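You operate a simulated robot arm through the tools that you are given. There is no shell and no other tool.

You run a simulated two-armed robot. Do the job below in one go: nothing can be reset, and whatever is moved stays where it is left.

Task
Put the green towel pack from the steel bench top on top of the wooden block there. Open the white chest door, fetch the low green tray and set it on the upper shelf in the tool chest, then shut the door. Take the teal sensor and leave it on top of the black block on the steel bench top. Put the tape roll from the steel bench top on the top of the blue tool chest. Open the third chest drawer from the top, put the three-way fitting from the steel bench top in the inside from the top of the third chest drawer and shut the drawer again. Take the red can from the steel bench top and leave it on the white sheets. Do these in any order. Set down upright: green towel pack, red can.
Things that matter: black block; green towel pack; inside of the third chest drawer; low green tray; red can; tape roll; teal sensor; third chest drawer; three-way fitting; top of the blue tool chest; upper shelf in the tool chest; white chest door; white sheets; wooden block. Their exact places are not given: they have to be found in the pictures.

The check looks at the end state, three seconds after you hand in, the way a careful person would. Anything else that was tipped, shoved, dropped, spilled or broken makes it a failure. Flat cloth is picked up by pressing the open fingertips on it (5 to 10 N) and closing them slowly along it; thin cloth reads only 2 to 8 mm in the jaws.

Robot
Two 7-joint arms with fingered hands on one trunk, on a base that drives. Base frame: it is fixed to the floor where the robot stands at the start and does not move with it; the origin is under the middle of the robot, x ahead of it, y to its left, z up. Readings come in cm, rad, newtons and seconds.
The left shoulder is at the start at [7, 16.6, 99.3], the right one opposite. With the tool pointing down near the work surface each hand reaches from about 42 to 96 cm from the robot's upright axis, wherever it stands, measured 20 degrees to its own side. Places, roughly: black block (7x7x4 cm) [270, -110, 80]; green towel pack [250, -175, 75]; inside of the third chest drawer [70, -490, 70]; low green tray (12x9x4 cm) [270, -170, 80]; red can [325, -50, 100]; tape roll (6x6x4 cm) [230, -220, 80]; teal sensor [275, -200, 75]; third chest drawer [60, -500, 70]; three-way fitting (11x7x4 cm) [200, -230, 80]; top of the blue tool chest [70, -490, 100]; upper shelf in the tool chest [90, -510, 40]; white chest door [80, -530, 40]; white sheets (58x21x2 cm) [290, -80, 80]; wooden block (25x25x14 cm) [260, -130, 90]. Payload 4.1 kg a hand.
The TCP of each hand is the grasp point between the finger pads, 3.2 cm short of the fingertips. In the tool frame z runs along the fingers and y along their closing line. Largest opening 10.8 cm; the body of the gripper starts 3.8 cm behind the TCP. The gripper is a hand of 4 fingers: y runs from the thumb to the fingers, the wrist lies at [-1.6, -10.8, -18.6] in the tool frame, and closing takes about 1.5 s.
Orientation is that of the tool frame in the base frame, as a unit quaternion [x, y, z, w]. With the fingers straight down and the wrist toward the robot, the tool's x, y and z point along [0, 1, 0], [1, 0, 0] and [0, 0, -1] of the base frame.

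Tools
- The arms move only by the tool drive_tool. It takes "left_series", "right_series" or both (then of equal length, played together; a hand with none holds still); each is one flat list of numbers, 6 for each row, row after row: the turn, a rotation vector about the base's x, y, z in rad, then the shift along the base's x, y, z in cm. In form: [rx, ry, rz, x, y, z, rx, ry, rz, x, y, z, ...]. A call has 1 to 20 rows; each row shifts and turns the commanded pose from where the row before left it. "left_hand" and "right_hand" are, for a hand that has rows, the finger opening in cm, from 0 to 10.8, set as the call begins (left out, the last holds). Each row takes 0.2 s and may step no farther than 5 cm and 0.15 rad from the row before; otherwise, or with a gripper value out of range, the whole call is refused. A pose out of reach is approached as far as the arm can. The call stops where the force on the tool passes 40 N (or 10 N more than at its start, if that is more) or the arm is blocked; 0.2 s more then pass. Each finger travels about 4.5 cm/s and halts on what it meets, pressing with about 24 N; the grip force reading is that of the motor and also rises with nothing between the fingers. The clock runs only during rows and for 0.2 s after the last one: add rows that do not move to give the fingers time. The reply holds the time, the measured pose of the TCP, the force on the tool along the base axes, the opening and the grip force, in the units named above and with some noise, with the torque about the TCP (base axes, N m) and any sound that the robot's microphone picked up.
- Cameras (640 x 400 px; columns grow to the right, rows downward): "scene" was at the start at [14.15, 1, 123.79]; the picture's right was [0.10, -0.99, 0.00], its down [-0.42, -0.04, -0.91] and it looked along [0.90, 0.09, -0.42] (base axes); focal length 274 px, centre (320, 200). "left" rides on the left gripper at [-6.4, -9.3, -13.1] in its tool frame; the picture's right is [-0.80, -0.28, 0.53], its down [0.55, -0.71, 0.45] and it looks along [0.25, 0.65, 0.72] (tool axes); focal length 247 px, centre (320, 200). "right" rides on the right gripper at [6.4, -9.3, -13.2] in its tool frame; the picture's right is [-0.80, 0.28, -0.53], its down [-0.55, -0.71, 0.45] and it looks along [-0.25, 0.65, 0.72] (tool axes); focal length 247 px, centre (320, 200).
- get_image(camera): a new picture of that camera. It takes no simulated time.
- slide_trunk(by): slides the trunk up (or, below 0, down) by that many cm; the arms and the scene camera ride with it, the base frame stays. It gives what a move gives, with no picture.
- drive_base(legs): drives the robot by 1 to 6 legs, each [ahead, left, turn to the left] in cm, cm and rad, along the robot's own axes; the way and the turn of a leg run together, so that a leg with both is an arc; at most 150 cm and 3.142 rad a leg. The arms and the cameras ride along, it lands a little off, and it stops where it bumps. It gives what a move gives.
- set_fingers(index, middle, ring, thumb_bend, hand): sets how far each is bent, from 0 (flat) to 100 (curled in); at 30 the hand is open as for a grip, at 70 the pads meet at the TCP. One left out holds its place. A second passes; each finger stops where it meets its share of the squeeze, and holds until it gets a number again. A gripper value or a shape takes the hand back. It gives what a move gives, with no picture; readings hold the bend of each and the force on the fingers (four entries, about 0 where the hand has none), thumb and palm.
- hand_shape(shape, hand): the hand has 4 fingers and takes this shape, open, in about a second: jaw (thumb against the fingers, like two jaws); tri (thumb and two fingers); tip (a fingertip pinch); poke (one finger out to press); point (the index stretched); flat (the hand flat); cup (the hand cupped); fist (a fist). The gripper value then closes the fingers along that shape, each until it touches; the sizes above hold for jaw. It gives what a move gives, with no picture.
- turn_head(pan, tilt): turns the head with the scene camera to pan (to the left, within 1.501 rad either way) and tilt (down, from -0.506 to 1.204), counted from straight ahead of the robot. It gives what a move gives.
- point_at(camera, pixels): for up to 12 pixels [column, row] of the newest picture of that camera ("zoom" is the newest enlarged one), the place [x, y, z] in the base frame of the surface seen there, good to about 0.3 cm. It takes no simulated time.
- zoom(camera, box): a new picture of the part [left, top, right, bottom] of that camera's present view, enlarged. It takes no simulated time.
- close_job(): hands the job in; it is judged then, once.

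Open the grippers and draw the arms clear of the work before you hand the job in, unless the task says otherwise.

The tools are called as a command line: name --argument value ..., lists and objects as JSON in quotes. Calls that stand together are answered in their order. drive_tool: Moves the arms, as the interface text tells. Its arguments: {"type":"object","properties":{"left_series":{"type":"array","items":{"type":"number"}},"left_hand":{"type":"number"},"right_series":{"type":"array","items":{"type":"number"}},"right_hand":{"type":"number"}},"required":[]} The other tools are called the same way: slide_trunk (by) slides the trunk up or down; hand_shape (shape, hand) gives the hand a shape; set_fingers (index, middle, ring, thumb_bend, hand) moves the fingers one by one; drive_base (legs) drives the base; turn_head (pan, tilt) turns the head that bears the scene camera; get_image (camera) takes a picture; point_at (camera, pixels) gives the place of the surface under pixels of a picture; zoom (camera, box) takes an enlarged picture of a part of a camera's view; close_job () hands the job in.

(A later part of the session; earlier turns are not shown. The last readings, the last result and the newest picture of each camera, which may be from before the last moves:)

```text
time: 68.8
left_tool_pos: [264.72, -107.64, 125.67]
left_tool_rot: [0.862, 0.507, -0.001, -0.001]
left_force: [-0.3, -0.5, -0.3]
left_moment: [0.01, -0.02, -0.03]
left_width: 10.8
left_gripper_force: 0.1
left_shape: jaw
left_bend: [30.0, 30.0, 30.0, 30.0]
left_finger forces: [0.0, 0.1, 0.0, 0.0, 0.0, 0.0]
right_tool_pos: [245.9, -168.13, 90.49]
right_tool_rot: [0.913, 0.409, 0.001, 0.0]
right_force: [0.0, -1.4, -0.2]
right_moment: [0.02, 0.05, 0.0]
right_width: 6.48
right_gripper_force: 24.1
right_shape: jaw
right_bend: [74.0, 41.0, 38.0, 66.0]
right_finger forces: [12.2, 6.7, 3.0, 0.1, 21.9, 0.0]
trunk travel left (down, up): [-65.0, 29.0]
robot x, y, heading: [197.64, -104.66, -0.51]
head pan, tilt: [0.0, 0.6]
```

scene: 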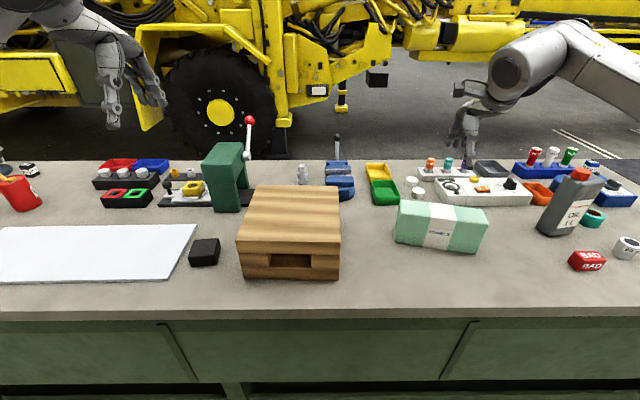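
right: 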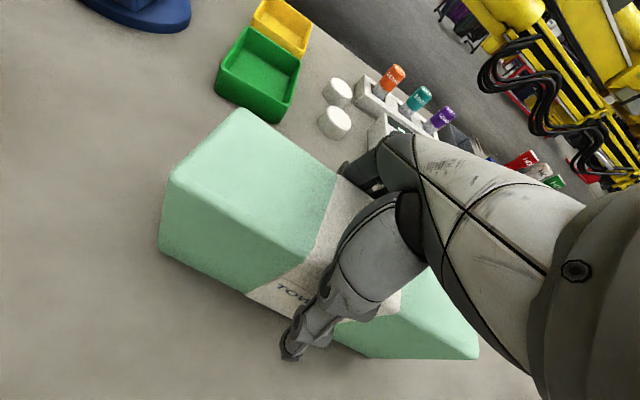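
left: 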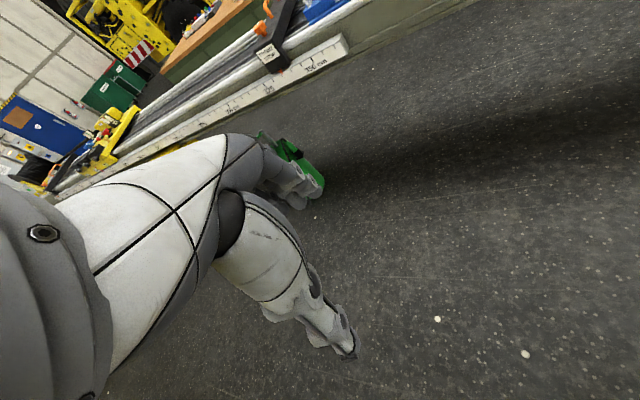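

Grip reads 6.5 cm at 24 N, but the index bend is odd (74). I look before lifting.

get_image --camera "right"

zoom --camera "scene" --box '[340, 130, 560, 280]'

```text
taken
```

right: 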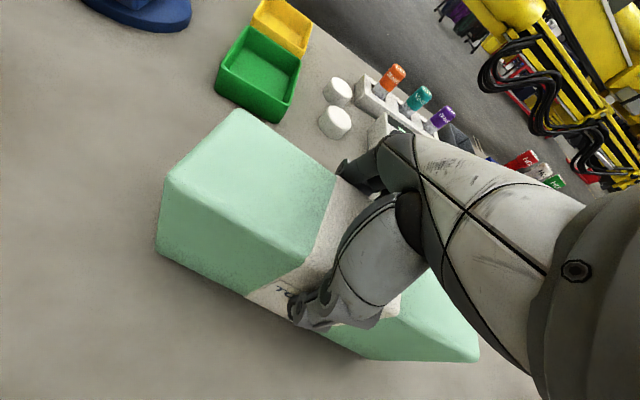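

```text
2.67 times, centred on (450, 205) of scene
```

zoom: 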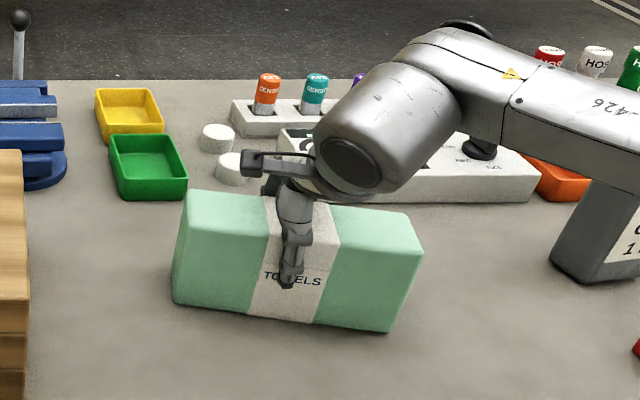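

The grasp looks sound. I lift 18 cm, then carry over the wooden block, turning +0.23 rad to align with it.

drive_tool --right_series '[0, 0, 0, 0, 0, 2, 0, 0, 0, 0, 0, 4, 0, 0, 0, 0, 0, 4, 0, 0, 0, 0, 0, 4, 0, 0, 0, 0, 0, 4, 0, 0, 0, 0, 0, 0]'

zoom --camera "scene" --box '[340, 100, 560, 250]'

```text
time: 70.2
left_tool_pos: [264.85, -107.72, 125.64]
left_tool_rot: [0.862, 0.506, -0.001, -0.001]
left_force: [-0.2, 0.1, -0.2]
left_moment: [-0.03, 0.01, -0.02]
left_width: 10.8
left_gripper_force: 0.0
left_shape: jaw
left_bend: [30.0, 30.0, 30.0, 30.0]
left_finger forces: [0.0, 0.0, 0.1, 0.0, 0.0, 0.0]
right_tool_pos: [245.62, -168.08, 108.75]
right_tool_rot: [0.912, 0.41, 0.0, -0.001]
right_force: [-0.2, 1.1, -3.5]
right_moment: [0.04, -0.03, 0.0]
right_width: 6.48
right_gripper_force: 23.6
right_shape: jaw
right_bend: [74.0, 41.0, 38.0, 66.0]
right_finger forces: [12.1, 6.6, 3.0, 0.0, 21.9, 0.1]
trunk travel left (down, up): [-65.0, 29.0]
robot x, y, heading: [197.54, -104.73, -0.505]
head pan, tilt: [0.0, 0.6]
```

```text
2.67 times, centred on (450, 175) of scene
```

zoom: 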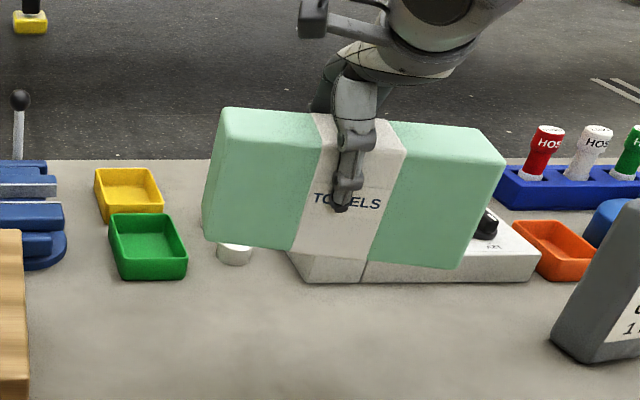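

The pack hangs level with weight 3.5 N. I carry it over the wooden block.

drive_tool --right_series '[0, 0, 0.03, 2.0, 4.3, 0, 0, 0, 0.03, 2.0, 4.3, 0, 0, 0, 0.03, 2.0, 4.3, 0, 0, 0, 0.03, 2.0, 4.3, 0, 0, 0, 0.03, 2.0, 4.3, 0, 0, 0, 0.03, 2.0, 4.3, 0, 0, 0, 0.03, 2.0, 4.3, 0, 0, 0, 0.02, 2.0, 4.3, 0, 0, 0, 0, 0, 0, 0]'

get_image --camera "scene"

get_image --camera "right"

```text
time: 72.2
left_tool_pos: [264.67, -107.77, 125.72]
left_tool_rot: [0.862, 0.506, 0.0, -0.001]
left_force: [0.6, 0.5, -0.6]
left_moment: [0.01, -0.01, 0.02]
left_width: 10.81
left_gripper_force: 0.2
left_shape: jaw
left_bend: [30.0, 30.0, 30.0, 30.0]
left_finger forces: [0.0, 0.1, 0.0, 0.1, 0.0, 0.1]
right_tool_pos: [261.74, -133.86, 108.65]
right_tool_rot: [0.859, 0.511, 0.0, -0.001]
right_force: [0.8, 0.4, -2.4]
right_moment: [0.03, -0.02, 0.0]
right_width: 6.43
right_gripper_force: 23.8
right_shape: jaw
right_bend: [74.0, 41.0, 38.0, 66.0]
right_finger forces: [12.2, 6.6, 3.1, 0.0, 21.7, 0.1]
trunk travel left (down, up): [-65.0, 29.0]
robot x, y, heading: [197.36, -104.79, -0.511]
head pan, tilt: [0.0, 0.6]
```

```text
taken
```

scene: 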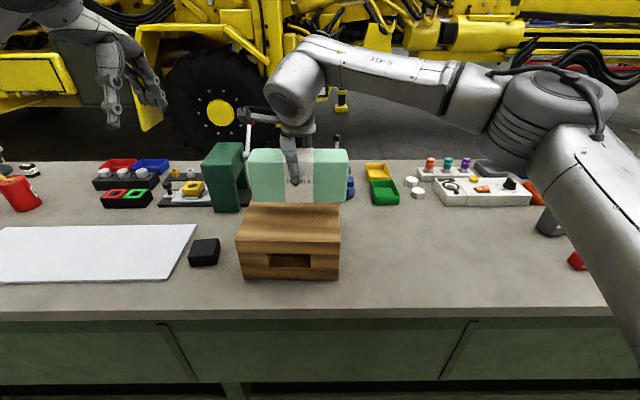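

```text
taken
```

right: 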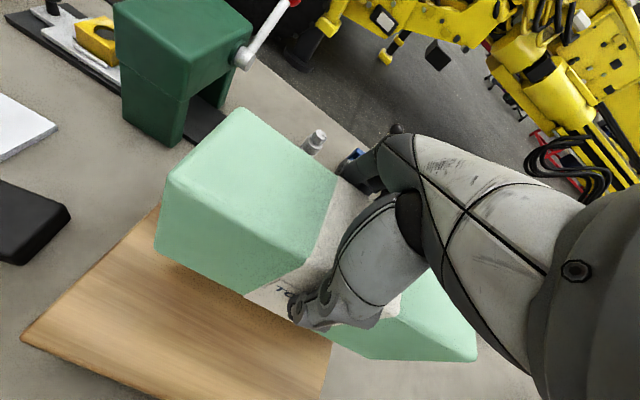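

The pack hovers above the block; I verify alignment by measuring the block's visible corners in the right picture.

point_at --camera "right" --pixels '[[26, 340], [155, 210], [325, 360], [328, 395], [150, 395], [168, 178], [240, 110], [158, 246], [240, 292], [470, 355], [335, 340], [100, 270]]'

```text
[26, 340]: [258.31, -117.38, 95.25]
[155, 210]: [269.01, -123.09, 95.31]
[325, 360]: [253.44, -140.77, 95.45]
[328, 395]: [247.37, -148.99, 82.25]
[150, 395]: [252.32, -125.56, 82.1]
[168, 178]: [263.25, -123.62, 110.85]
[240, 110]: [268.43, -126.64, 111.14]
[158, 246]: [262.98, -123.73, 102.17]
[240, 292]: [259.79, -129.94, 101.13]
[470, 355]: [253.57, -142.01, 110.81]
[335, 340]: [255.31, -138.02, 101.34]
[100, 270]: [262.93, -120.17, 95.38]
```

Pack centre needs about (+1.7,+1.0) to be centred on the block. I shift and lower toward z where its bottom meets 95.3.

drive_tool --right_series '[0, 0, 0, 0.85, 0.5, 0, 0, 0, 0, 0.85, 0.5, 0, 0, 0, 0, 0, 0, -1.5, 0, 0, 0, 0, 0, -1.5, 0, 0, 0, 0, 0, -1.0, 0, 0, 0, 0, 0, -0.4, 0, 0, 0, 0, 0, 0]'

```text
time: 73.8
left_tool_pos: [264.76, -107.73, 125.59]
left_tool_rot: [0.861, 0.508, 0.0, 0.0]
left_force: [-0.1, 0.4, 0.3]
left_moment: [0.01, 0.04, 0.01]
left_width: 10.78
left_gripper_force: 0.1
left_shape: jaw
left_bend: [30.0, 30.0, 30.0, 30.0]
left_finger forces: [0.0, 0.0, 0.1, 0.1, 0.1, 0.0]
right_tool_pos: [263.36, -132.68, 104.1]
right_tool_rot: [0.859, 0.511, -0.001, 0.0]
right_force: [0.3, -0.6, -3.4]
right_moment: [0.01, -0.02, 0.03]
right_width: 6.47
right_gripper_force: 23.4
right_shape: jaw
right_bend: [74.0, 41.0, 38.0, 66.0]
right_finger forces: [12.0, 6.6, 3.0, 0.1, 21.7, 0.0]
trunk travel left (down, up): [-65.0, 29.0]
robot x, y, heading: [197.64, -104.73, -0.509]
head pan, tilt: [0.0, 0.6]
```

Not yet in contact (force still -3.4 N). I step down in small increments until the load is taken.

drive_tool --right_series '[0, 0, 0, 0, 0, -0.15, 0, 0, 0, 0, 0, -0.15, 0, 0, 0, 0, 0, 0]'

```text
time: 74.6
left_tool_pos: [264.75, -107.44, 125.66]
left_tool_rot: [0.861, 0.508, 0.0, -0.001]
left_force: [0.4, 0.5, 1.2]
left_moment: [-0.01, 0.0, 0.03]
left_width: 10.78
left_gripper_force: 0.1
left_shape: jaw
left_bend: [30.0, 30.0, 30.0, 30.0]
left_finger forces: [0.1, 0.0, 0.0, 0.0, 0.0, 0.0]
right_tool_pos: [263.43, -132.81, 103.84]
right_tool_rot: [0.859, 0.512, -0.001, 0.0]
right_force: [-0.2, 0.6, -2.5]
right_moment: [-0.02, -0.01, -0.01]
right_width: 6.44
right_gripper_force: 24.0
right_shape: jaw
right_bend: [74.0, 41.0, 38.0, 66.0]
right_finger forces: [12.2, 6.6, 3.0, 0.1, 21.6, 0.1]
trunk travel left (down, up): [-65.0, 29.0]
robot x, y, heading: [197.3, -104.44, -0.511]
head pan, tilt: [0.0, 0.6]
```

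Still hanging free; I go down another 0.4 cm in small rows.

drive_tool --right_series '[0, 0, 0, 0, 0, -0.15, 0, 0, 0, 0, 0, -0.15, 0, 0, 0, 0, 0, -0.1, 0, 0, 0, 0, 0, 0]'

zoom --camera "scene" --box '[200, 140, 380, 290]'

```text
time: 75.6
left_tool_pos: [264.57, -107.55, 125.91]
left_tool_rot: [0.861, 0.508, 0.0, 0.0]
left_force: [-0.3, 0.6, 1.0]
left_moment: [-0.02, -0.04, -0.01]
left_width: 10.78
left_gripper_force: 0.0
left_shape: jaw
left_bend: [30.0, 30.0, 30.0, 30.0]
left_finger forces: [0.0, 0.1, 0.0, 0.0, 0.0, 0.0]
right_tool_pos: [263.1, -132.78, 103.74]
right_tool_rot: [0.859, 0.512, 0.002, 0.001]
right_force: [3.0, -1.0, 14.6]
right_moment: [-0.09, -0.03, 0.06]
right_width: 6.46
right_gripper_force: 24.0
right_shape: jaw
right_bend: [74.0, 41.0, 38.0, 67.0]
right_finger forces: [14.0, 8.2, 3.8, 0.0, 22.6, 0.0]
trunk travel left (down, up): [-65.0, 29.0]
robot x, y, heading: [197.89, -104.49, -0.511]
head pan, tilt: [0.0, 0.6]
```

```text
2.67 times, centred on (290, 215) of scene
```

zoom: 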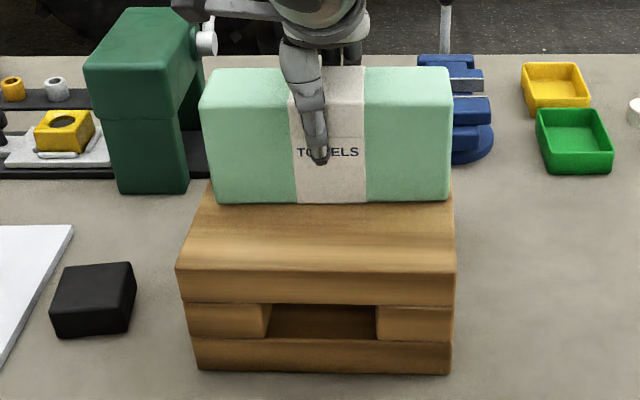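

It has landed (+14.6 N). Its right end is near the block's edge, so I lift 0.7, shift 1.2 cm left along the block and set it down again.

drive_tool --right_series '[0, 0, 0, 0, 0, 0.7, 0, 0, 0, 0.3, 0.55, 0, 0, 0, 0, 0.3, 0.55, 0, 0, 0, 0, 0, 0, -0.3, 0, 0, 0, 0, 0, -0.2, 0, 0, 0, 0, 0, -0.1, 0, 0, 0, 0, 0, 0]'

zoom --camera "scene" --box '[200, 140, 380, 290]'

```text
time: 77.2
left_tool_pos: [264.66, -107.53, 125.86]
left_tool_rot: [0.861, 0.508, -0.001, 0.0]
left_force: [-0.2, 0.2, -0.5]
left_moment: [0.01, -0.02, -0.04]
left_width: 10.75
left_gripper_force: 0.0
left_shape: jaw
left_bend: [30.0, 30.0, 30.0, 30.0]
left_finger forces: [0.0, 0.1, 0.0, 0.0, 0.0, 0.1]
right_tool_pos: [263.77, -131.76, 103.78]
right_tool_rot: [0.86, 0.511, 0.001, 0.0]
right_force: [3.3, -0.8, 11.8]
right_moment: [-0.09, -0.06, 0.08]
right_width: 6.42
right_gripper_force: 24.1
right_shape: jaw
right_bend: [74.0, 41.0, 38.0, 67.0]
right_finger forces: [14.0, 7.9, 3.7, 0.0, 22.6, 0.1]
trunk travel left (down, up): [-65.0, 29.0]
robot x, y, heading: [197.43, -104.66, -0.51]
head pan, tilt: [0.0, 0.6]
```

```text
2.67 times, centred on (290, 215) of scene
```

zoom: 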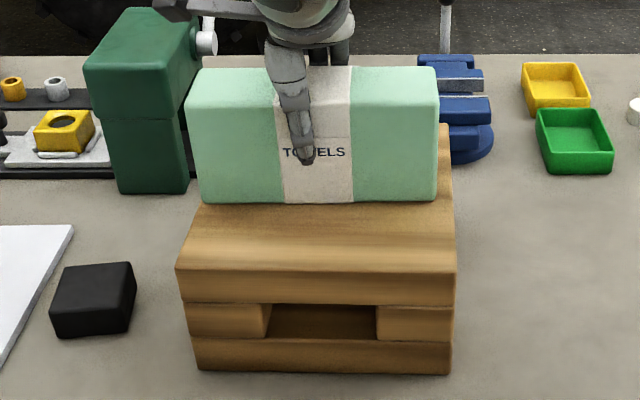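

Now it is slightly too far left; I lift and shift back 0.7 cm, and set it down.

drive_tool --right_series '[0, 0, 0, 0, 0, 0.7, 0, 0, 0, -0.35, -0.6, 0, 0, 0, 0, 0, 0, -0.3, 0, 0, 0, 0, 0, -0.2, 0, 0, 0, 0, 0, -0.1, 0, 0, 0, 0, 0, 0]'

drive_tool --right_series '[0, 0, 0, 0, 0, 0, 0, 0, 0, 0, 0, 0, 0, 0, 0, 0, 0, 0, 0, 0, 0, 0, 0, 0, 0, 0, 0, 0, 0, 0]' --right_hand 10.8

zoom --camera "scene" --box '[200, 140, 380, 290]'

get_image --camera "right"

```text
time: 78.6
left_tool_pos: [264.59, -107.62, 125.7]
left_tool_rot: [0.862, 0.507, 0.0, 0.0]
left_force: [-0.1, -0.5, -0.5]
left_moment: [0.01, 0.0, 0.01]
left_width: 10.78
left_gripper_force: 0.1
left_shape: jaw
left_bend: [30.0, 30.0, 30.0, 30.0]
left_finger forces: [0.0, 0.0, 0.1, 0.0, 0.0, 0.0]
right_tool_pos: [263.53, -132.32, 103.87]
right_tool_rot: [0.859, 0.511, 0.002, 0.001]
right_force: [1.5, -0.8, 4.7]
right_moment: [-0.08, -0.02, 0.03]
right_width: 6.47
right_gripper_force: 24.2
right_shape: jaw
right_bend: [74.0, 41.0, 38.0, 67.0]
right_finger forces: [13.6, 7.6, 3.5, 0.0, 22.9, 0.0]
trunk travel left (down, up): [-65.0, 29.0]
robot x, y, heading: [197.21, -104.99, -0.505]
head pan, tilt: [0.0, 0.6]
```

```text
time: 79.8
left_tool_pos: [264.84, -107.57, 125.59]
left_tool_rot: [0.861, 0.509, 0.0, -0.001]
left_force: [-0.1, 0.5, -0.3]
left_moment: [-0.01, -0.01, 0.0]
left_width: 10.76
left_gripper_force: 0.1
left_shape: jaw
left_bend: [30.0, 30.0, 30.0, 30.0]
left_finger forces: [0.1, 0.0, 0.0, 0.0, 0.1, 0.0]
right_tool_pos: [263.49, -132.27, 103.62]
right_tool_rot: [0.86, 0.511, -0.001, 0.0]
right_force: [0.4, 0.9, -0.2]
right_moment: [-0.01, 0.05, -0.03]
right_width: 10.76
right_gripper_force: 0.0
right_shape: jaw
right_bend: [30.0, 30.0, 30.0, 30.0]
right_finger forces: [0.2, 0.0, 0.0, 0.1, 0.0, 0.1]
trunk travel left (down, up): [-65.0, 29.0]
robot x, y, heading: [197.43, -104.54, -0.506]
head pan, tilt: [0.0, 0.6]
```

```text
2.67 times, centred on (290, 215) of scene
```

zoom: 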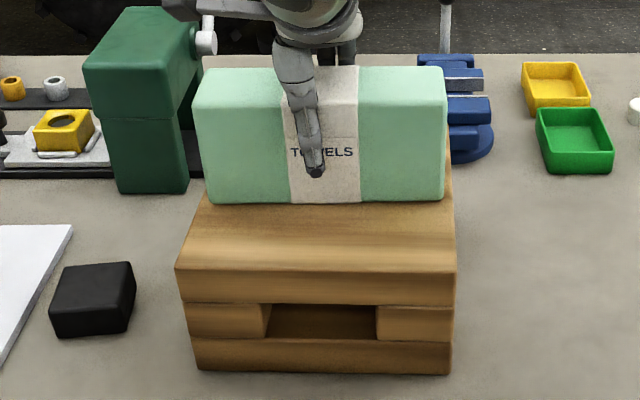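

```text
taken
```

right: 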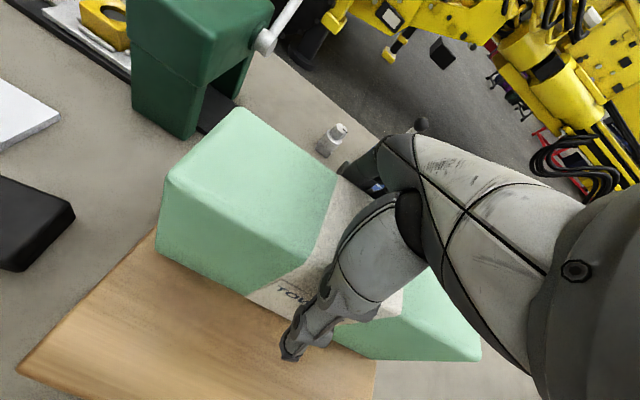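

The pack stands centred on the block and the hand is open. I lift straight up.

drive_tool --right_series '[0, 0, 0, 0, 0, 1, 0, 0, 0, 0, 0, 2, 0, 0, 0, 0, 0, 4, 0, 0, 0, 0, 0, 5, 0, 0, 0, 0, 0, 5, 0, 0, 0, 0, 0, 5, 0, 0, 0, 0, 0, 4]'

zoom --camera "scene" --box '[200, 140, 380, 290]'

```text
time: 81.4
left_tool_pos: [264.69, -107.4, 125.7]
left_tool_rot: [0.861, 0.508, 0.0, 0.0]
left_force: [0.3, 0.1, -0.1]
left_moment: [-0.02, 0.0, 0.01]
left_width: 10.78
left_gripper_force: 0.0
left_shape: jaw
left_bend: [30.0, 30.0, 30.0, 30.0]
left_finger forces: [0.0, 0.0, 0.0, 0.1, 0.0, 0.1]
right_tool_pos: [263.36, -131.93, 129.86]
right_tool_rot: [0.86, 0.511, 0.0, 0.0]
right_force: [-0.6, -0.1, -0.7]
right_moment: [-0.01, -0.02, 0.01]
right_width: 10.76
right_gripper_force: 0.1
right_shape: jaw
right_bend: [30.0, 30.0, 30.0, 30.0]
right_finger forces: [0.0, 0.0, 0.0, 0.1, 0.1, 0.0]
trunk travel left (down, up): [-65.0, 29.0]
robot x, y, heading: [197.82, -104.47, -0.508]
head pan, tilt: [0.0, 0.6]
```

```text
2.67 times, centred on (290, 215) of scene
```

zoom: 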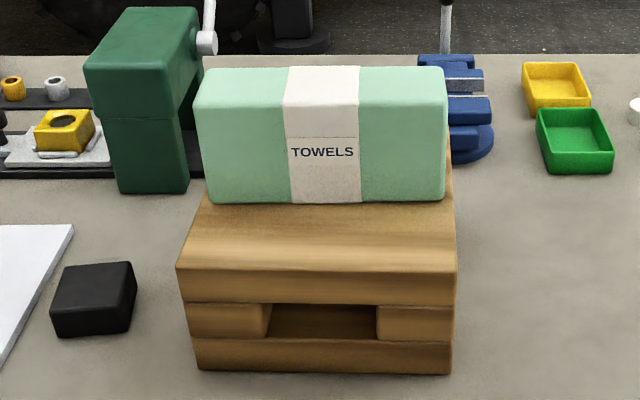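

Towel pack done. I draw the right hand back, strafe left 62 cm toward the red can and go 12 cm closer to the bench.

drive_tool --right_series '[0, 0, 0, -4, -2.2, 0, 0, 0, 0, -4, -2.2, 0, 0, 0, 0, -4, -2.2, 0, 0, 0, 0, -4, -2.2, 0, 0, 0, 0, -4, -2.2, 0, 0, 0, 0, -4, -2.2, 0, 0, 0, 0, -4, -2.2, 0]'

drive_base --legs '[[0, 66, 0.012], [12, 0, 0]]'

get_image --camera "scene"

```text
time: 83.0
left_tool_pos: [264.59, -107.76, 125.81]
left_tool_rot: [0.861, 0.508, 0.001, -0.001]
left_force: [-0.1, -0.3, 0.7]
left_moment: [0.03, -0.01, 0.0]
left_width: 10.8
left_gripper_force: 0.1
left_shape: jaw
left_bend: [30.0, 30.0, 30.0, 30.0]
left_finger forces: [0.1, 0.1, 0.0, 0.0, 0.0, 0.1]
right_tool_pos: [235.17, -147.81, 129.37]
right_tool_rot: [0.859, 0.512, 0.002, 0.0]
right_force: [-0.5, 1.3, 0.6]
right_moment: [0.0, -0.03, 0.03]
right_width: 10.78
right_gripper_force: 0.0
right_shape: jaw
right_bend: [30.0, 30.0, 30.0, 30.0]
right_finger forces: [0.0, 0.1, 0.1, 0.0, 0.2, 0.0]
trunk travel left (down, up): [-65.0, 29.0]
robot x, y, heading: [197.53, -104.94, -0.51]
head pan, tilt: [0.0, 0.6]
```

```text
time: 87.5
left_tool_pos: [306.73, -54.6, 125.67]
left_tool_rot: [0.859, 0.512, 0.001, -0.001]
left_force: [-0.1, 0.5, 0.5]
left_moment: [-0.02, -0.01, -0.02]
left_width: 10.79
left_gripper_force: 0.0
left_shape: jaw
left_bend: [30.0, 30.0, 30.0, 30.0]
left_finger forces: [0.1, 0.0, 0.1, 0.1, 0.0, 0.0]
right_tool_pos: [277.88, -95.21, 129.43]
right_tool_rot: [0.856, 0.517, 0.0, 0.0]
right_force: [0.2, 0.6, -0.3]
right_moment: [-0.01, 0.0, -0.01]
right_width: 10.77
right_gripper_force: 0.1
right_shape: jaw
right_bend: [30.0, 30.0, 30.0, 30.0]
right_finger forces: [0.0, 0.0, 0.0, 0.0, 0.1, 0.0]
trunk travel left (down, up): [-65.0, 29.0]
robot x, y, heading: [238.96, -52.69, -0.496]
head pan, tilt: [0.0, 0.6]
```

```text
taken
```

scene: 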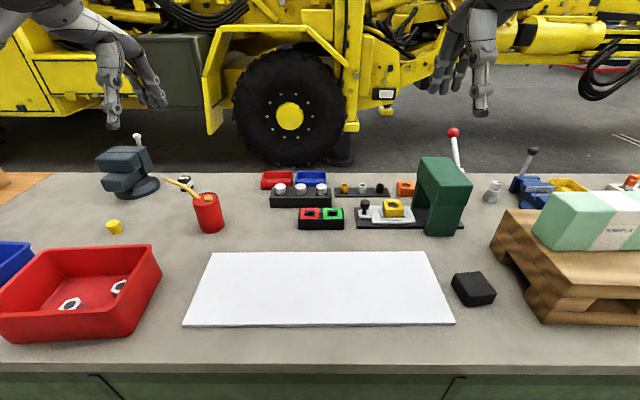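

The red can is at (207,212) with a stick in it; the sheets lie at (320,288). I zoom and measure.

zoom --camera "scene" --box '[140, 160, 300, 260]'

point_at --camera "zoom" --pixels '[[270, 160], [220, 150], [310, 150], [265, 200], [225, 220], [315, 215], [270, 270], [150, 95], [240, 140], [270, 150], [290, 130], [265, 285]]'

point_at --camera "scene" --pixels '[[214, 254], [426, 253], [452, 322], [188, 324], [320, 288], [250, 270], [460, 275], [491, 287], [468, 304], [250, 240], [230, 350], [112, 227]]'

```text
4.00 times, centred on (220, 210) of scene
```

zoom: 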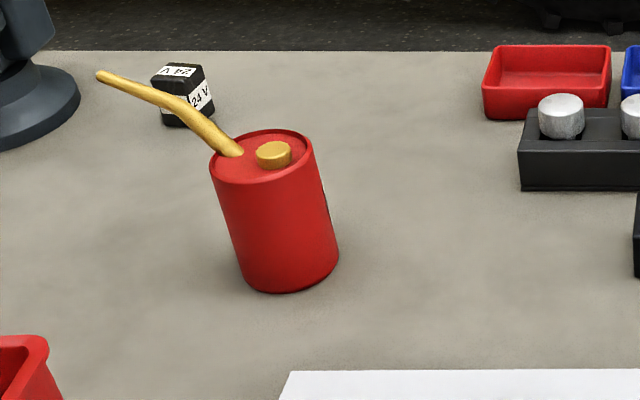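

```text
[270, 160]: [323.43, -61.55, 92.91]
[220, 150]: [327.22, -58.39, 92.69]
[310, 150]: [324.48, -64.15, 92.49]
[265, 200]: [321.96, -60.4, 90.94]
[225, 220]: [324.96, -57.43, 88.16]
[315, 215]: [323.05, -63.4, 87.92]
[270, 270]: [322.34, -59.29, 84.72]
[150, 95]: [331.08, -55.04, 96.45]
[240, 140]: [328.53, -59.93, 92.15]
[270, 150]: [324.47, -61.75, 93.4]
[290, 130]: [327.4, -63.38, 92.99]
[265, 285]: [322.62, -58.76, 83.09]
```

```text
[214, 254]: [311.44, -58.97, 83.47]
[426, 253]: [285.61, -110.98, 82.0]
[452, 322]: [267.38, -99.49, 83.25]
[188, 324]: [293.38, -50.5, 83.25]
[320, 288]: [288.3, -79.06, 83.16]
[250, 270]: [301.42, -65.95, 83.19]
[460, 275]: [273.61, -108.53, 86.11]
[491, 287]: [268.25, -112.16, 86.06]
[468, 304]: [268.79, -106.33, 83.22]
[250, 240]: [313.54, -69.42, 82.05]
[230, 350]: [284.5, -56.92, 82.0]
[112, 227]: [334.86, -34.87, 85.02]
```

The can is an oil can (centre ≈(325,-61.5), Ø6.5, top z 92.9) with a spout toward (333,-52). I bring the left hand above it, turned so it closes across the spout direction.

drive_tool --left_series '[0, 0, -0.045, 3.05, -1.15, -2.7, 0, 0, -0.045, 3.05, -1.15, -2.7, 0, 0, -0.045, 3.05, -1.15, -2.7, 0, 0, -0.045, 3.05, -1.15, -2.7, 0, 0, -0.045, 3.05, -1.15, -2.7, 0, 0, -0.043, 3.05, -1.15, -2.7, 0, 0, 0, 0, 0, 0]' --left_hand 10.8

get_image --camera "left"

zoom --camera "scene" --box '[120, 80, 320, 260]'

```text
time: 89.1
left_tool_pos: [324.98, -61.55, 109.41]
left_tool_rot: [0.92, 0.393, 0.001, 0.0]
left_force: [-0.4, -0.1, 0.2]
left_moment: [0.01, -0.04, 0.0]
left_width: 10.77
left_gripper_force: 0.0
left_shape: jaw
left_bend: [30.0, 30.0, 30.0, 30.0]
left_finger forces: [0.0, 0.0, 0.0, 0.0, 0.0, 0.0]
right_tool_pos: [277.97, -95.03, 129.45]
right_tool_rot: [0.856, 0.518, 0.001, 0.0]
right_force: [0.2, 0.0, -0.5]
right_moment: [0.0, -0.05, -0.02]
right_width: 10.77
right_gripper_force: 0.0
right_shape: jaw
right_bend: [30.0, 30.0, 30.0, 30.0]
right_finger forces: [0.0, 0.0, 0.0, 0.0, 0.0, 0.1]
trunk travel left (down, up): [-65.0, 29.0]
robot x, y, heading: [239.41, -52.3, -0.494]
head pan, tilt: [0.0, 0.6]
```

```text
taken
```

left: 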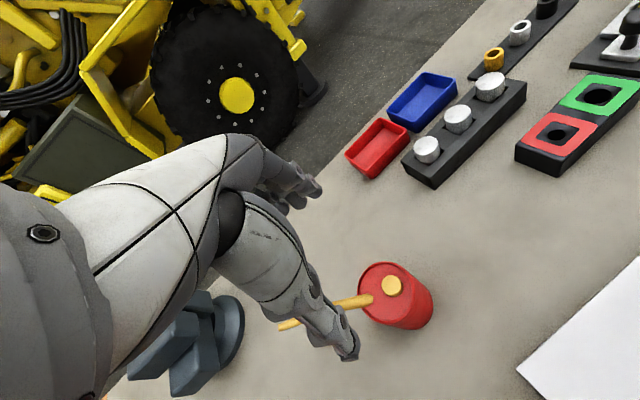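

```text
2.22 times, centred on (220, 170) of scene
```

zoom: 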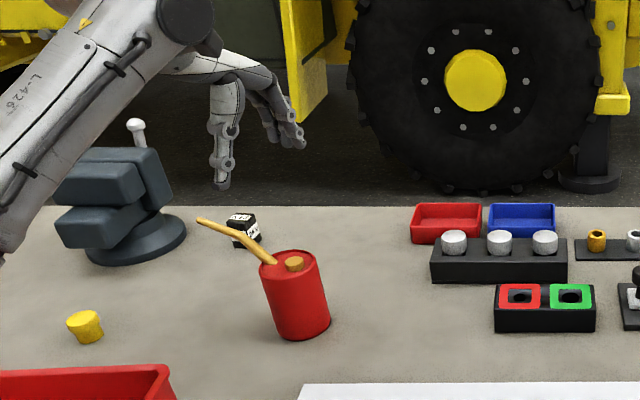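

I refine the can's centre from the left camera: rim around (385,290), cap (392,286), spout base (368,300), tip (282,325).

point_at --camera "left" --pixels '[[363, 280], [385, 266], [405, 280], [408, 296], [395, 312], [378, 308], [392, 286], [368, 300], [284, 326], [420, 310], [385, 278], [400, 300]]'

```text
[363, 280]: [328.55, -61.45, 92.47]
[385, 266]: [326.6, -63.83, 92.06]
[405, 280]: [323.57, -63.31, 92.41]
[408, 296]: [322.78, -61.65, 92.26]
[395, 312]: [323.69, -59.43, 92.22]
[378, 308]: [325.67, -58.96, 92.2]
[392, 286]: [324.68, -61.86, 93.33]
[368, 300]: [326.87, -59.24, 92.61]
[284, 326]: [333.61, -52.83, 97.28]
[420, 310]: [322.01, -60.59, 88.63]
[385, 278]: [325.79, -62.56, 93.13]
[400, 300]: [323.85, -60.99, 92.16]
```

Rim fit gives centre (325.4,-61.4). I check the small 24 V block behind it before descending.

get_image --camera "scene"

point_at --camera "scene" --pixels '[[186, 186], [182, 179], [192, 184], [150, 190], [275, 181], [272, 190], [115, 222], [145, 185]]'

```text
taken
```

scene: 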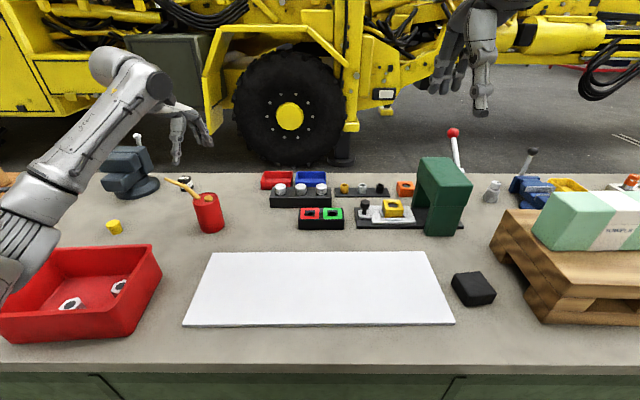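

```text
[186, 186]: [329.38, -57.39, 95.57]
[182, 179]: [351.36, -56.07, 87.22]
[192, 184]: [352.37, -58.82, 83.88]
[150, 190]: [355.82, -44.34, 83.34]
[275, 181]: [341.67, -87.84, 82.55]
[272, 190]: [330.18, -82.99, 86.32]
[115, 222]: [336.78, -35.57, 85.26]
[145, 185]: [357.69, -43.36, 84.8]
```

The block is 25 cm away; clear. I descend around the can to TCP z≈91.3.

drive_tool --left_series '[0, 0, 0, 0.2, 0.05, -4, 0, 0, 0, 0.2, 0.05, -4, 0, 0, 0, 0, 0, -4, 0, 0, 0, 0, 0, -3, 0, 0, 0, 0, 0, -2, 0, 0, 0, 0, 0, -1.1]'

get_image --camera "left"

zoom --camera "scene" --box '[120, 120, 300, 260]'

```text
time: 90.5
left_tool_pos: [325.35, -61.43, 91.38]
left_tool_rot: [0.919, 0.394, 0.0, -0.001]
left_force: [0.2, 0.5, -0.2]
left_moment: [-0.03, -0.02, -0.02]
left_width: 10.77
left_gripper_force: 0.1
left_shape: jaw
left_bend: [30.0, 30.0, 30.0, 30.0]
left_finger forces: [0.1, 0.0, 0.0, 0.0, 0.0, 0.0]
right_tool_pos: [278.18, -95.21, 129.34]
right_tool_rot: [0.856, 0.518, 0.0, 0.0]
right_force: [0.2, -0.3, 0.2]
right_moment: [-0.03, -0.01, 0.01]
right_width: 10.76
right_gripper_force: 0.1
right_shape: jaw
right_bend: [30.0, 30.0, 30.0, 30.0]
right_finger forces: [0.1, 0.1, 0.0, 0.0, 0.0, 0.0]
trunk travel left (down, up): [-65.0, 29.0]
robot x, y, heading: [239.58, -52.49, -0.496]
head pan, tilt: [0.0, 0.6]
```

```text
taken
```

left: 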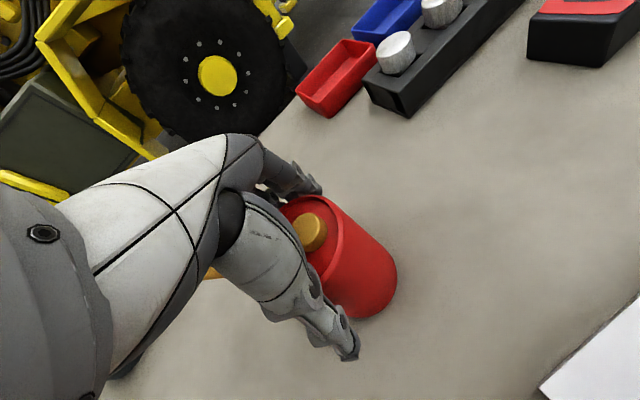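

```text
2.86 times, centred on (210, 190) of scene
```

zoom: 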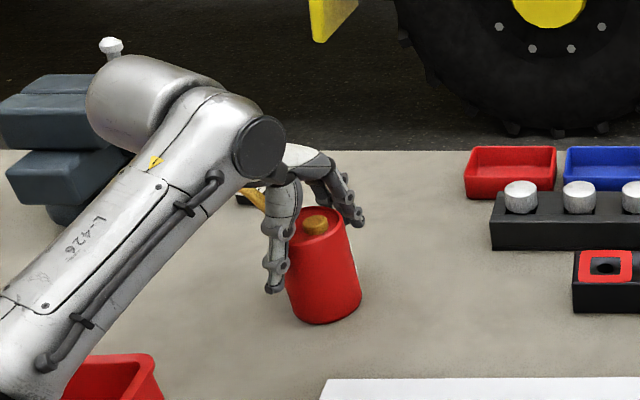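

The can sits centred between thumb and fingers. I close the left hand.

drive_tool --left_series '[0, 0, 0, 0, 0, 0, 0, 0, 0, 0, 0, 0, 0, 0, 0, 0, 0, 0, 0, 0, 0, 0, 0, 0, 0, 0, 0, 0, 0, 0, 0, 0, 0, 0, 0, 0, 0, 0, 0, 0, 0, 0, 0, 0, 0, 0, 0, 0]' --left_hand 2

zoom --camera "scene" --box '[120, 120, 300, 260]'

```text
time: 92.3
left_tool_pos: [325.35, -61.52, 91.47]
left_tool_rot: [0.919, 0.394, -0.001, -0.001]
left_force: [0.1, -0.4, -0.7]
left_moment: [-0.01, -0.02, 0.0]
left_width: 6.44
left_gripper_force: 23.6
left_shape: jaw
left_bend: [74.0, 41.0, 44.0, 65.0]
left_finger forces: [12.0, 6.6, 2.7, 0.1, 21.5, 0.0]
right_tool_pos: [277.99, -95.14, 129.35]
right_tool_rot: [0.856, 0.517, 0.0, 0.0]
right_force: [0.8, 0.8, 0.7]
right_moment: [0.0, -0.02, 0.01]
right_width: 10.77
right_gripper_force: 0.2
right_shape: jaw
right_bend: [30.0, 30.0, 30.0, 30.0]
right_finger forces: [0.1, 0.0, 0.0, 0.0, 0.1, 0.0]
trunk travel left (down, up): [-65.0, 29.0]
robot x, y, heading: [239.57, -52.52, -0.495]
head pan, tilt: [0.0, 0.6]
```

```text
2.86 times, centred on (210, 190) of scene
```

zoom: 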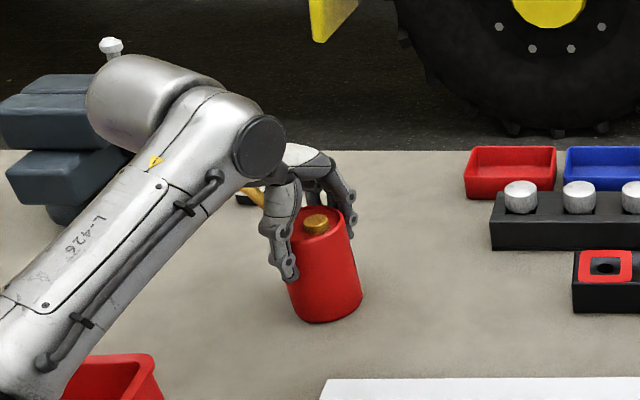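

Gripped at 6.4 cm, 24 N. I lift 8 cm and check it hangs straight.

drive_tool --left_series '[0, 0, 0, 0, 0, 2, 0, 0, 0, 0, 0, 3, 0, 0, 0, 0, 0, 3, 0, 0, 0, 0, 0, 0]'

zoom --camera "scene" --box '[120, 110, 300, 250]'

```text
time: 93.3
left_tool_pos: [325.47, -61.47, 99.44]
left_tool_rot: [0.919, 0.394, -0.001, 0.0]
left_force: [-0.2, -0.2, -2.8]
left_moment: [-0.01, 0.02, 0.0]
left_width: 6.45
left_gripper_force: 24.1
left_shape: jaw
left_bend: [74.0, 41.0, 44.0, 65.0]
left_finger forces: [12.1, 6.6, 2.9, 0.1, 21.3, 0.0]
right_tool_pos: [278.14, -95.14, 129.49]
right_tool_rot: [0.856, 0.517, 0.0, -0.001]
right_force: [-0.3, 0.5, 0.4]
right_moment: [0.01, -0.02, 0.03]
right_width: 10.76
right_gripper_force: 0.2
right_shape: jaw
right_bend: [30.0, 30.0, 30.0, 30.0]
right_finger forces: [0.0, 0.0, 0.0, 0.0, 0.0, 0.1]
trunk travel left (down, up): [-65.0, 29.0]
robot x, y, heading: [239.22, -52.72, -0.488]
head pan, tilt: [0.0, 0.6]
```

```text
2.86 times, centred on (210, 180) of scene
```

zoom: 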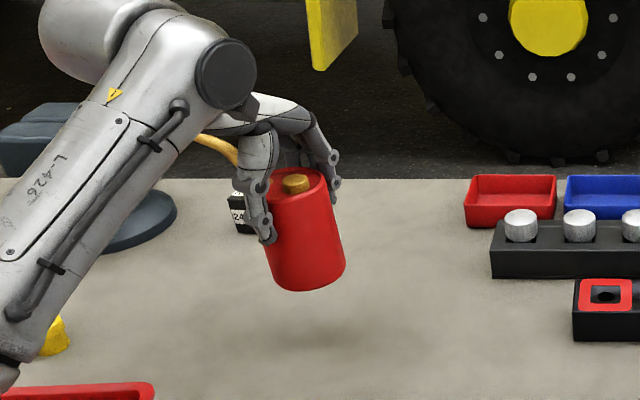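

Held straight. I carry it over the sheets to about (295.5,-69) and lower to just above contact.

drive_tool --left_series '[0, 0, 0, -4.25, -1.07, 0, 0, 0, 0, -4.25, -1.07, 0, 0, 0, 0, -4.25, -1.07, 0, 0, 0, 0, -4.25, -1.07, 0, 0, 0, 0, -4.25, -1.07, 0, 0, 0, 0, -4.25, -1.07, 0, 0, 0, 0, -4.25, -1.07, 0, 0, 0, 0, 0, 0, -2.5, 0, 0, 0, 0, 0, -2, 0, 0, 0, 0, 0, -1, 0, 0, 0, 0, 0, -0.6, 0, 0, 0, 0, 0, 0]'

get_image --camera "scene"

```text
time: 95.9
left_tool_pos: [295.57, -68.8, 93.22]
left_tool_rot: [0.919, 0.393, 0.0, -0.001]
left_force: [-0.2, -0.7, -3.2]
left_moment: [0.0, 0.01, -0.01]
left_width: 6.45
left_gripper_force: 23.2
left_shape: jaw
left_bend: [74.0, 41.0, 44.0, 65.0]
left_finger forces: [12.1, 6.7, 3.0, 0.0, 21.4, 0.0]
right_tool_pos: [278.03, -95.12, 129.4]
right_tool_rot: [0.855, 0.518, 0.0, 0.0]
right_force: [-0.1, 0.3, 1.4]
right_moment: [0.0, 0.0, -0.03]
right_width: 10.75
right_gripper_force: 0.1
right_shape: jaw
right_bend: [30.0, 30.0, 30.0, 30.0]
right_finger forces: [0.0, 0.0, 0.0, 0.1, 0.0, 0.0]
trunk travel left (down, up): [-65.0, 29.0]
robot x, y, heading: [239.31, -52.75, -0.492]
head pan, tilt: [0.0, 0.6]
```

```text
taken
```

scene: 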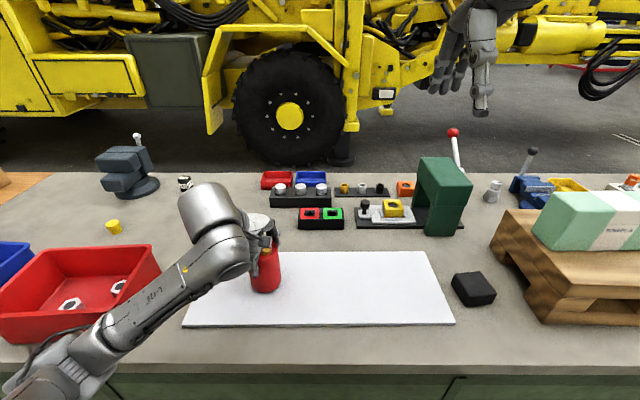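

The can is over the sheets. I step down until contact.

drive_tool --left_series '[0, 0, 0, 0, 0, -0.15, 0, 0, 0, 0, 0, -0.15, 0, 0, 0, 0, 0, -0.15, 0, 0, 0, 0, 0, 0]'

```text
time: 96.9
left_tool_pos: [295.6, -68.72, 92.78]
left_tool_rot: [0.919, 0.394, 0.0, 0.0]
left_force: [-0.6, -0.6, -2.9]
left_moment: [0.02, -0.02, 0.0]
left_width: 6.45
left_gripper_force: 24.0
left_shape: jaw
left_bend: [74.0, 41.0, 44.0, 65.0]
left_finger forces: [12.1, 6.7, 2.9, 0.0, 21.3, 0.1]
right_tool_pos: [277.99, -95.12, 129.42]
right_tool_rot: [0.855, 0.518, -0.001, 0.0]
right_force: [-0.1, -0.1, -0.1]
right_moment: [0.04, 0.01, 0.0]
right_width: 10.76
right_gripper_force: 0.1
right_shape: jaw
right_bend: [30.0, 30.0, 30.0, 30.0]
right_finger forces: [0.0, 0.0, 0.0, 0.1, 0.0, 0.0]
trunk travel left (down, up): [-65.0, 29.0]
robot x, y, heading: [239.48, -52.62, -0.491]
head pan, tilt: [0.0, 0.6]
```

No contact yet; further small steps.

drive_tool --left_series '[0, 0, 0, 0, 0, -0.12, 0, 0, 0, 0, 0, -0.12, 0, 0, 0, 0, 0, -0.12, 0, 0, 0, 0, 0, 0]'

```text
time: 97.9
left_tool_pos: [295.64, -68.96, 92.51]
left_tool_rot: [0.919, 0.394, 0.0, 0.0]
left_force: [0.0, 0.8, 5.6]
left_moment: [0.06, -0.03, -0.01]
left_width: 6.46
left_gripper_force: 24.1
left_shape: jaw
left_bend: [74.0, 41.0, 44.0, 65.0]
left_finger forces: [12.4, 7.0, 3.2, 0.0, 21.9, 0.0]
right_tool_pos: [278.06, -95.06, 129.56]
right_tool_rot: [0.856, 0.517, -0.001, 0.001]
right_force: [-0.4, 0.4, -0.2]
right_moment: [-0.02, -0.01, -0.01]
right_width: 10.78
right_gripper_force: 0.0
right_shape: jaw
right_bend: [30.0, 30.0, 30.0, 30.0]
right_finger forces: [0.0, 0.0, 0.0, 0.1, 0.1, 0.0]
trunk travel left (down, up): [-65.0, 29.0]
robot x, y, heading: [239.65, -52.62, -0.497]
head pan, tilt: [0.0, 0.6]
```

The can has landed (+5.6 N). I open the hand and then rise.

drive_tool --left_series '[0, 0, 0, 0, 0, 0, 0, 0, 0, 0, 0, 0, 0, 0, 0, 0, 0, 0, 0, 0, 0, 0, 0, 0, 0, 0, 0, 0, 0, 0, 0, 0, 0, 0, 0, 0]' --left_hand 10.8

zoom --camera "scene" --box '[160, 180, 360, 340]'

get_image --camera "left"

```text
time: 99.3
left_tool_pos: [295.52, -68.88, 92.6]
left_tool_rot: [0.919, 0.394, 0.0, -0.001]
left_force: [0.7, 0.5, 0.2]
left_moment: [-0.02, 0.03, 0.02]
left_width: 10.77
left_gripper_force: 0.1
left_shape: jaw
left_bend: [30.0, 30.0, 30.0, 30.0]
left_finger forces: [0.1, 0.0, 0.1, 0.0, 0.0, 0.1]
right_tool_pos: [277.92, -95.1, 129.39]
right_tool_rot: [0.856, 0.517, 0.0, 0.0]
right_force: [0.2, 0.2, 0.0]
right_moment: [0.0, 0.03, 0.01]
right_width: 10.79
right_gripper_force: 0.1
right_shape: jaw
right_bend: [30.0, 30.0, 30.0, 30.0]
right_finger forces: [0.0, 0.0, 0.1, 0.1, 0.0, 0.0]
trunk travel left (down, up): [-65.0, 29.0]
robot x, y, heading: [239.39, -52.62, -0.492]
head pan, tilt: [0.0, 0.6]
```

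```text
2.50 times, centred on (260, 260) of scene
```

zoom: 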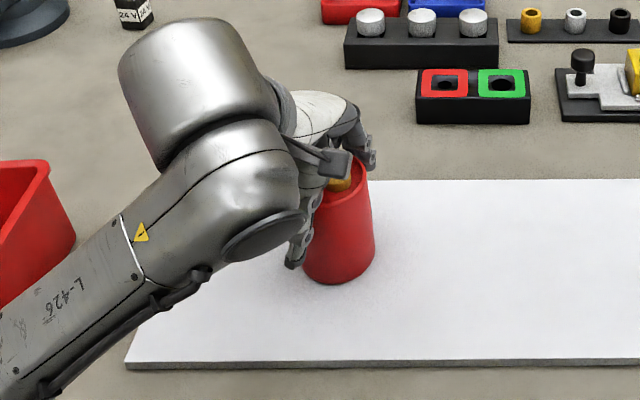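

```text
taken
```

left: 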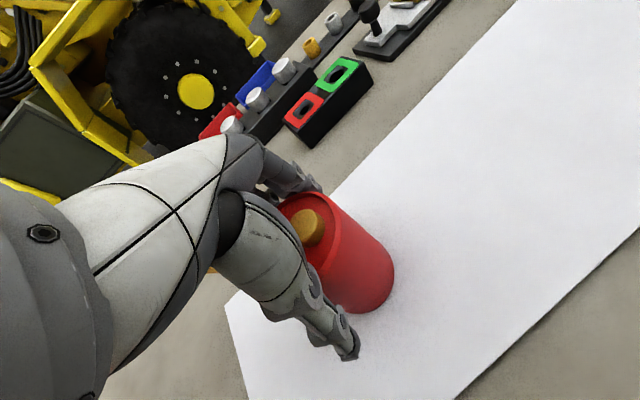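

Released. I rise straight 16 cm first (the spout is beside the hand), then return the left hand to its travel pose.

drive_tool --left_series '[0, 0, 0, 0, 0, 1, 0, 0, 0, 0, 0, 3, 0, 0, 0, 0, 0, 4, 0, 0, 0, 0, 0, 4, 0, 0, 0, 0, 0, 4, 0, 0, 0.05, 2.2, 2.8, 3.4, 0, 0, 0.05, 2.2, 2.8, 3.4, 0, 0, 0.05, 2.2, 2.8, 3.4, 0, 0, 0.05, 2.2, 2.8, 3.4, 0, 0, 0.07, 2.2, 2.8, 3.4]'

zoom --camera "scene" --box '[160, 180, 360, 340]'

```text
time: 101.5
left_tool_pos: [306.86, -54.97, 125.64]
left_tool_rot: [0.858, 0.514, 0.0, -0.001]
left_force: [-0.3, 0.4, 1.2]
left_moment: [-0.05, -0.02, 0.0]
left_width: 10.77
left_gripper_force: 0.0
left_shape: jaw
left_bend: [30.0, 30.0, 30.0, 30.0]
left_finger forces: [0.0, 0.0, 0.1, 0.0, 0.0, 0.0]
right_tool_pos: [277.96, -94.99, 129.49]
right_tool_rot: [0.856, 0.518, 0.0, 0.001]
right_force: [-0.5, 0.1, -0.6]
right_moment: [-0.02, -0.01, 0.0]
right_width: 10.75
right_gripper_force: 0.0
right_shape: jaw
right_bend: [30.0, 30.0, 30.0, 30.0]
right_finger forces: [0.1, 0.0, 0.0, 0.0, 0.1, 0.0]
trunk travel left (down, up): [-65.0, 29.0]
robot x, y, heading: [239.18, -52.55, -0.497]
head pan, tilt: [0.0, 0.6]
```

```text
2.50 times, centred on (260, 260) of scene
```

zoom: 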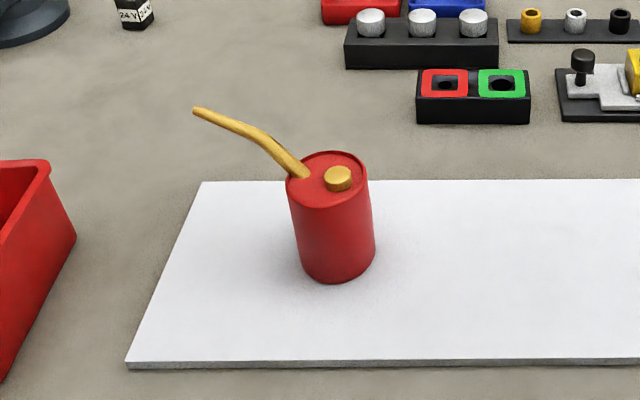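

Red can done. Before strafing right I check the height of the vise lever's red ball at (453,132) and others in the hands' way.

get_image --camera "scene"

point_at --camera "scene" --pixels '[[453, 132], [445, 165], [532, 152], [600, 195], [473, 275], [455, 278], [480, 302], [470, 290], [493, 289]]'

```text
taken
```

scene: 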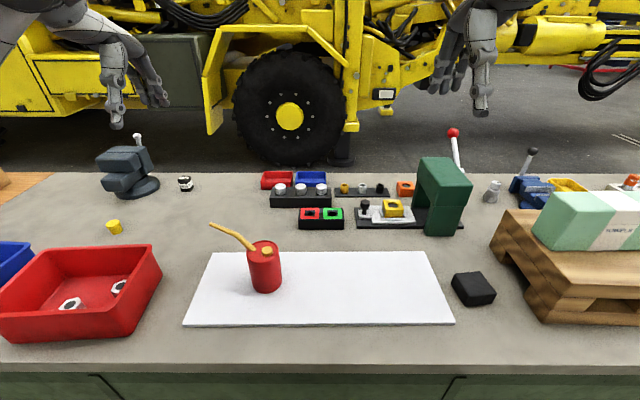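

```text
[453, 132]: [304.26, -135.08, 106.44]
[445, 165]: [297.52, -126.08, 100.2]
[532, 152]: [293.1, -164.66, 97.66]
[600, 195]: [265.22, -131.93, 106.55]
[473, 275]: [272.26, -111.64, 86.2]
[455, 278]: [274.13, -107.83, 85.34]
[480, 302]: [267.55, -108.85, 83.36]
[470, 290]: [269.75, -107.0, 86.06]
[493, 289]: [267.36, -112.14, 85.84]
```

Nothing is above z 107; hands are at 125+. I strafe right 92 cm and 7 cm closer, then look at the sensor rack.

drive_base --legs '[[0, -92, 0], [6, 0, 0]]'

turn_head --pan -0.1 --tilt 0.55

get_image --camera "scene"

```text
time: 106.9
left_tool_pos: [269.72, -136.88, 125.62]
left_tool_rot: [0.854, 0.521, 0.0, 0.0]
left_force: [0.6, -0.1, -0.3]
left_moment: [0.01, 0.0, -0.01]
left_width: 10.77
left_gripper_force: 0.0
left_shape: jaw
left_bend: [30.0, 30.0, 30.0, 30.0]
left_finger forces: [0.0, 0.1, 0.0, 0.0, 0.1, 0.0]
right_tool_pos: [241.61, -177.45, 129.54]
right_tool_rot: [0.852, 0.524, 0.0, 0.002]
right_force: [0.3, 0.3, 0.4]
right_moment: [0.01, 0.0, -0.02]
right_width: 10.76
right_gripper_force: 0.0
right_shape: jaw
right_bend: [30.0, 30.0, 30.0, 30.0]
right_finger forces: [0.0, 0.0, 0.1, 0.0, 0.0, 0.0]
trunk travel left (down, up): [-65.0, 29.0]
robot x, y, heading: [202.32, -135.67, -0.477]
head pan, tilt: [0.0, 0.6]
```

```text
time: 107.5
left_tool_pos: [270.12, -137.0, 125.53]
left_tool_rot: [0.854, 0.521, -0.001, -0.001]
left_force: [0.7, 0.4, 0.4]
left_moment: [0.07, 0.02, 0.0]
left_width: 10.77
left_gripper_force: 0.0
left_shape: jaw
left_bend: [30.0, 30.0, 30.0, 30.0]
left_finger forces: [0.1, 0.0, 0.0, 0.0, 0.0, 0.0]
right_tool_pos: [241.84, -177.63, 129.31]
right_tool_rot: [0.852, 0.524, 0.0, -0.001]
right_force: [0.6, -0.9, 1.0]
right_moment: [-0.01, -0.01, -0.01]
right_width: 10.76
right_gripper_force: 0.1
right_shape: jaw
right_bend: [30.0, 30.0, 30.0, 30.0]
right_finger forces: [0.1, 0.0, 0.0, 0.0, 0.1, 0.0]
trunk travel left (down, up): [-65.0, 29.0]
robot x, y, heading: [202.29, -135.79, -0.478]
head pan, tilt: [-0.099, 0.55]
```

```text
taken
```

scene: 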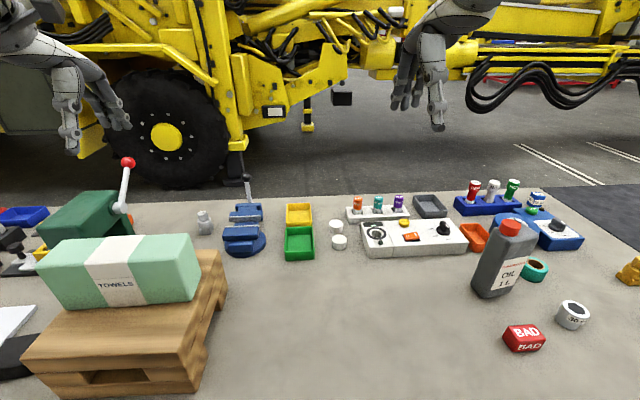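

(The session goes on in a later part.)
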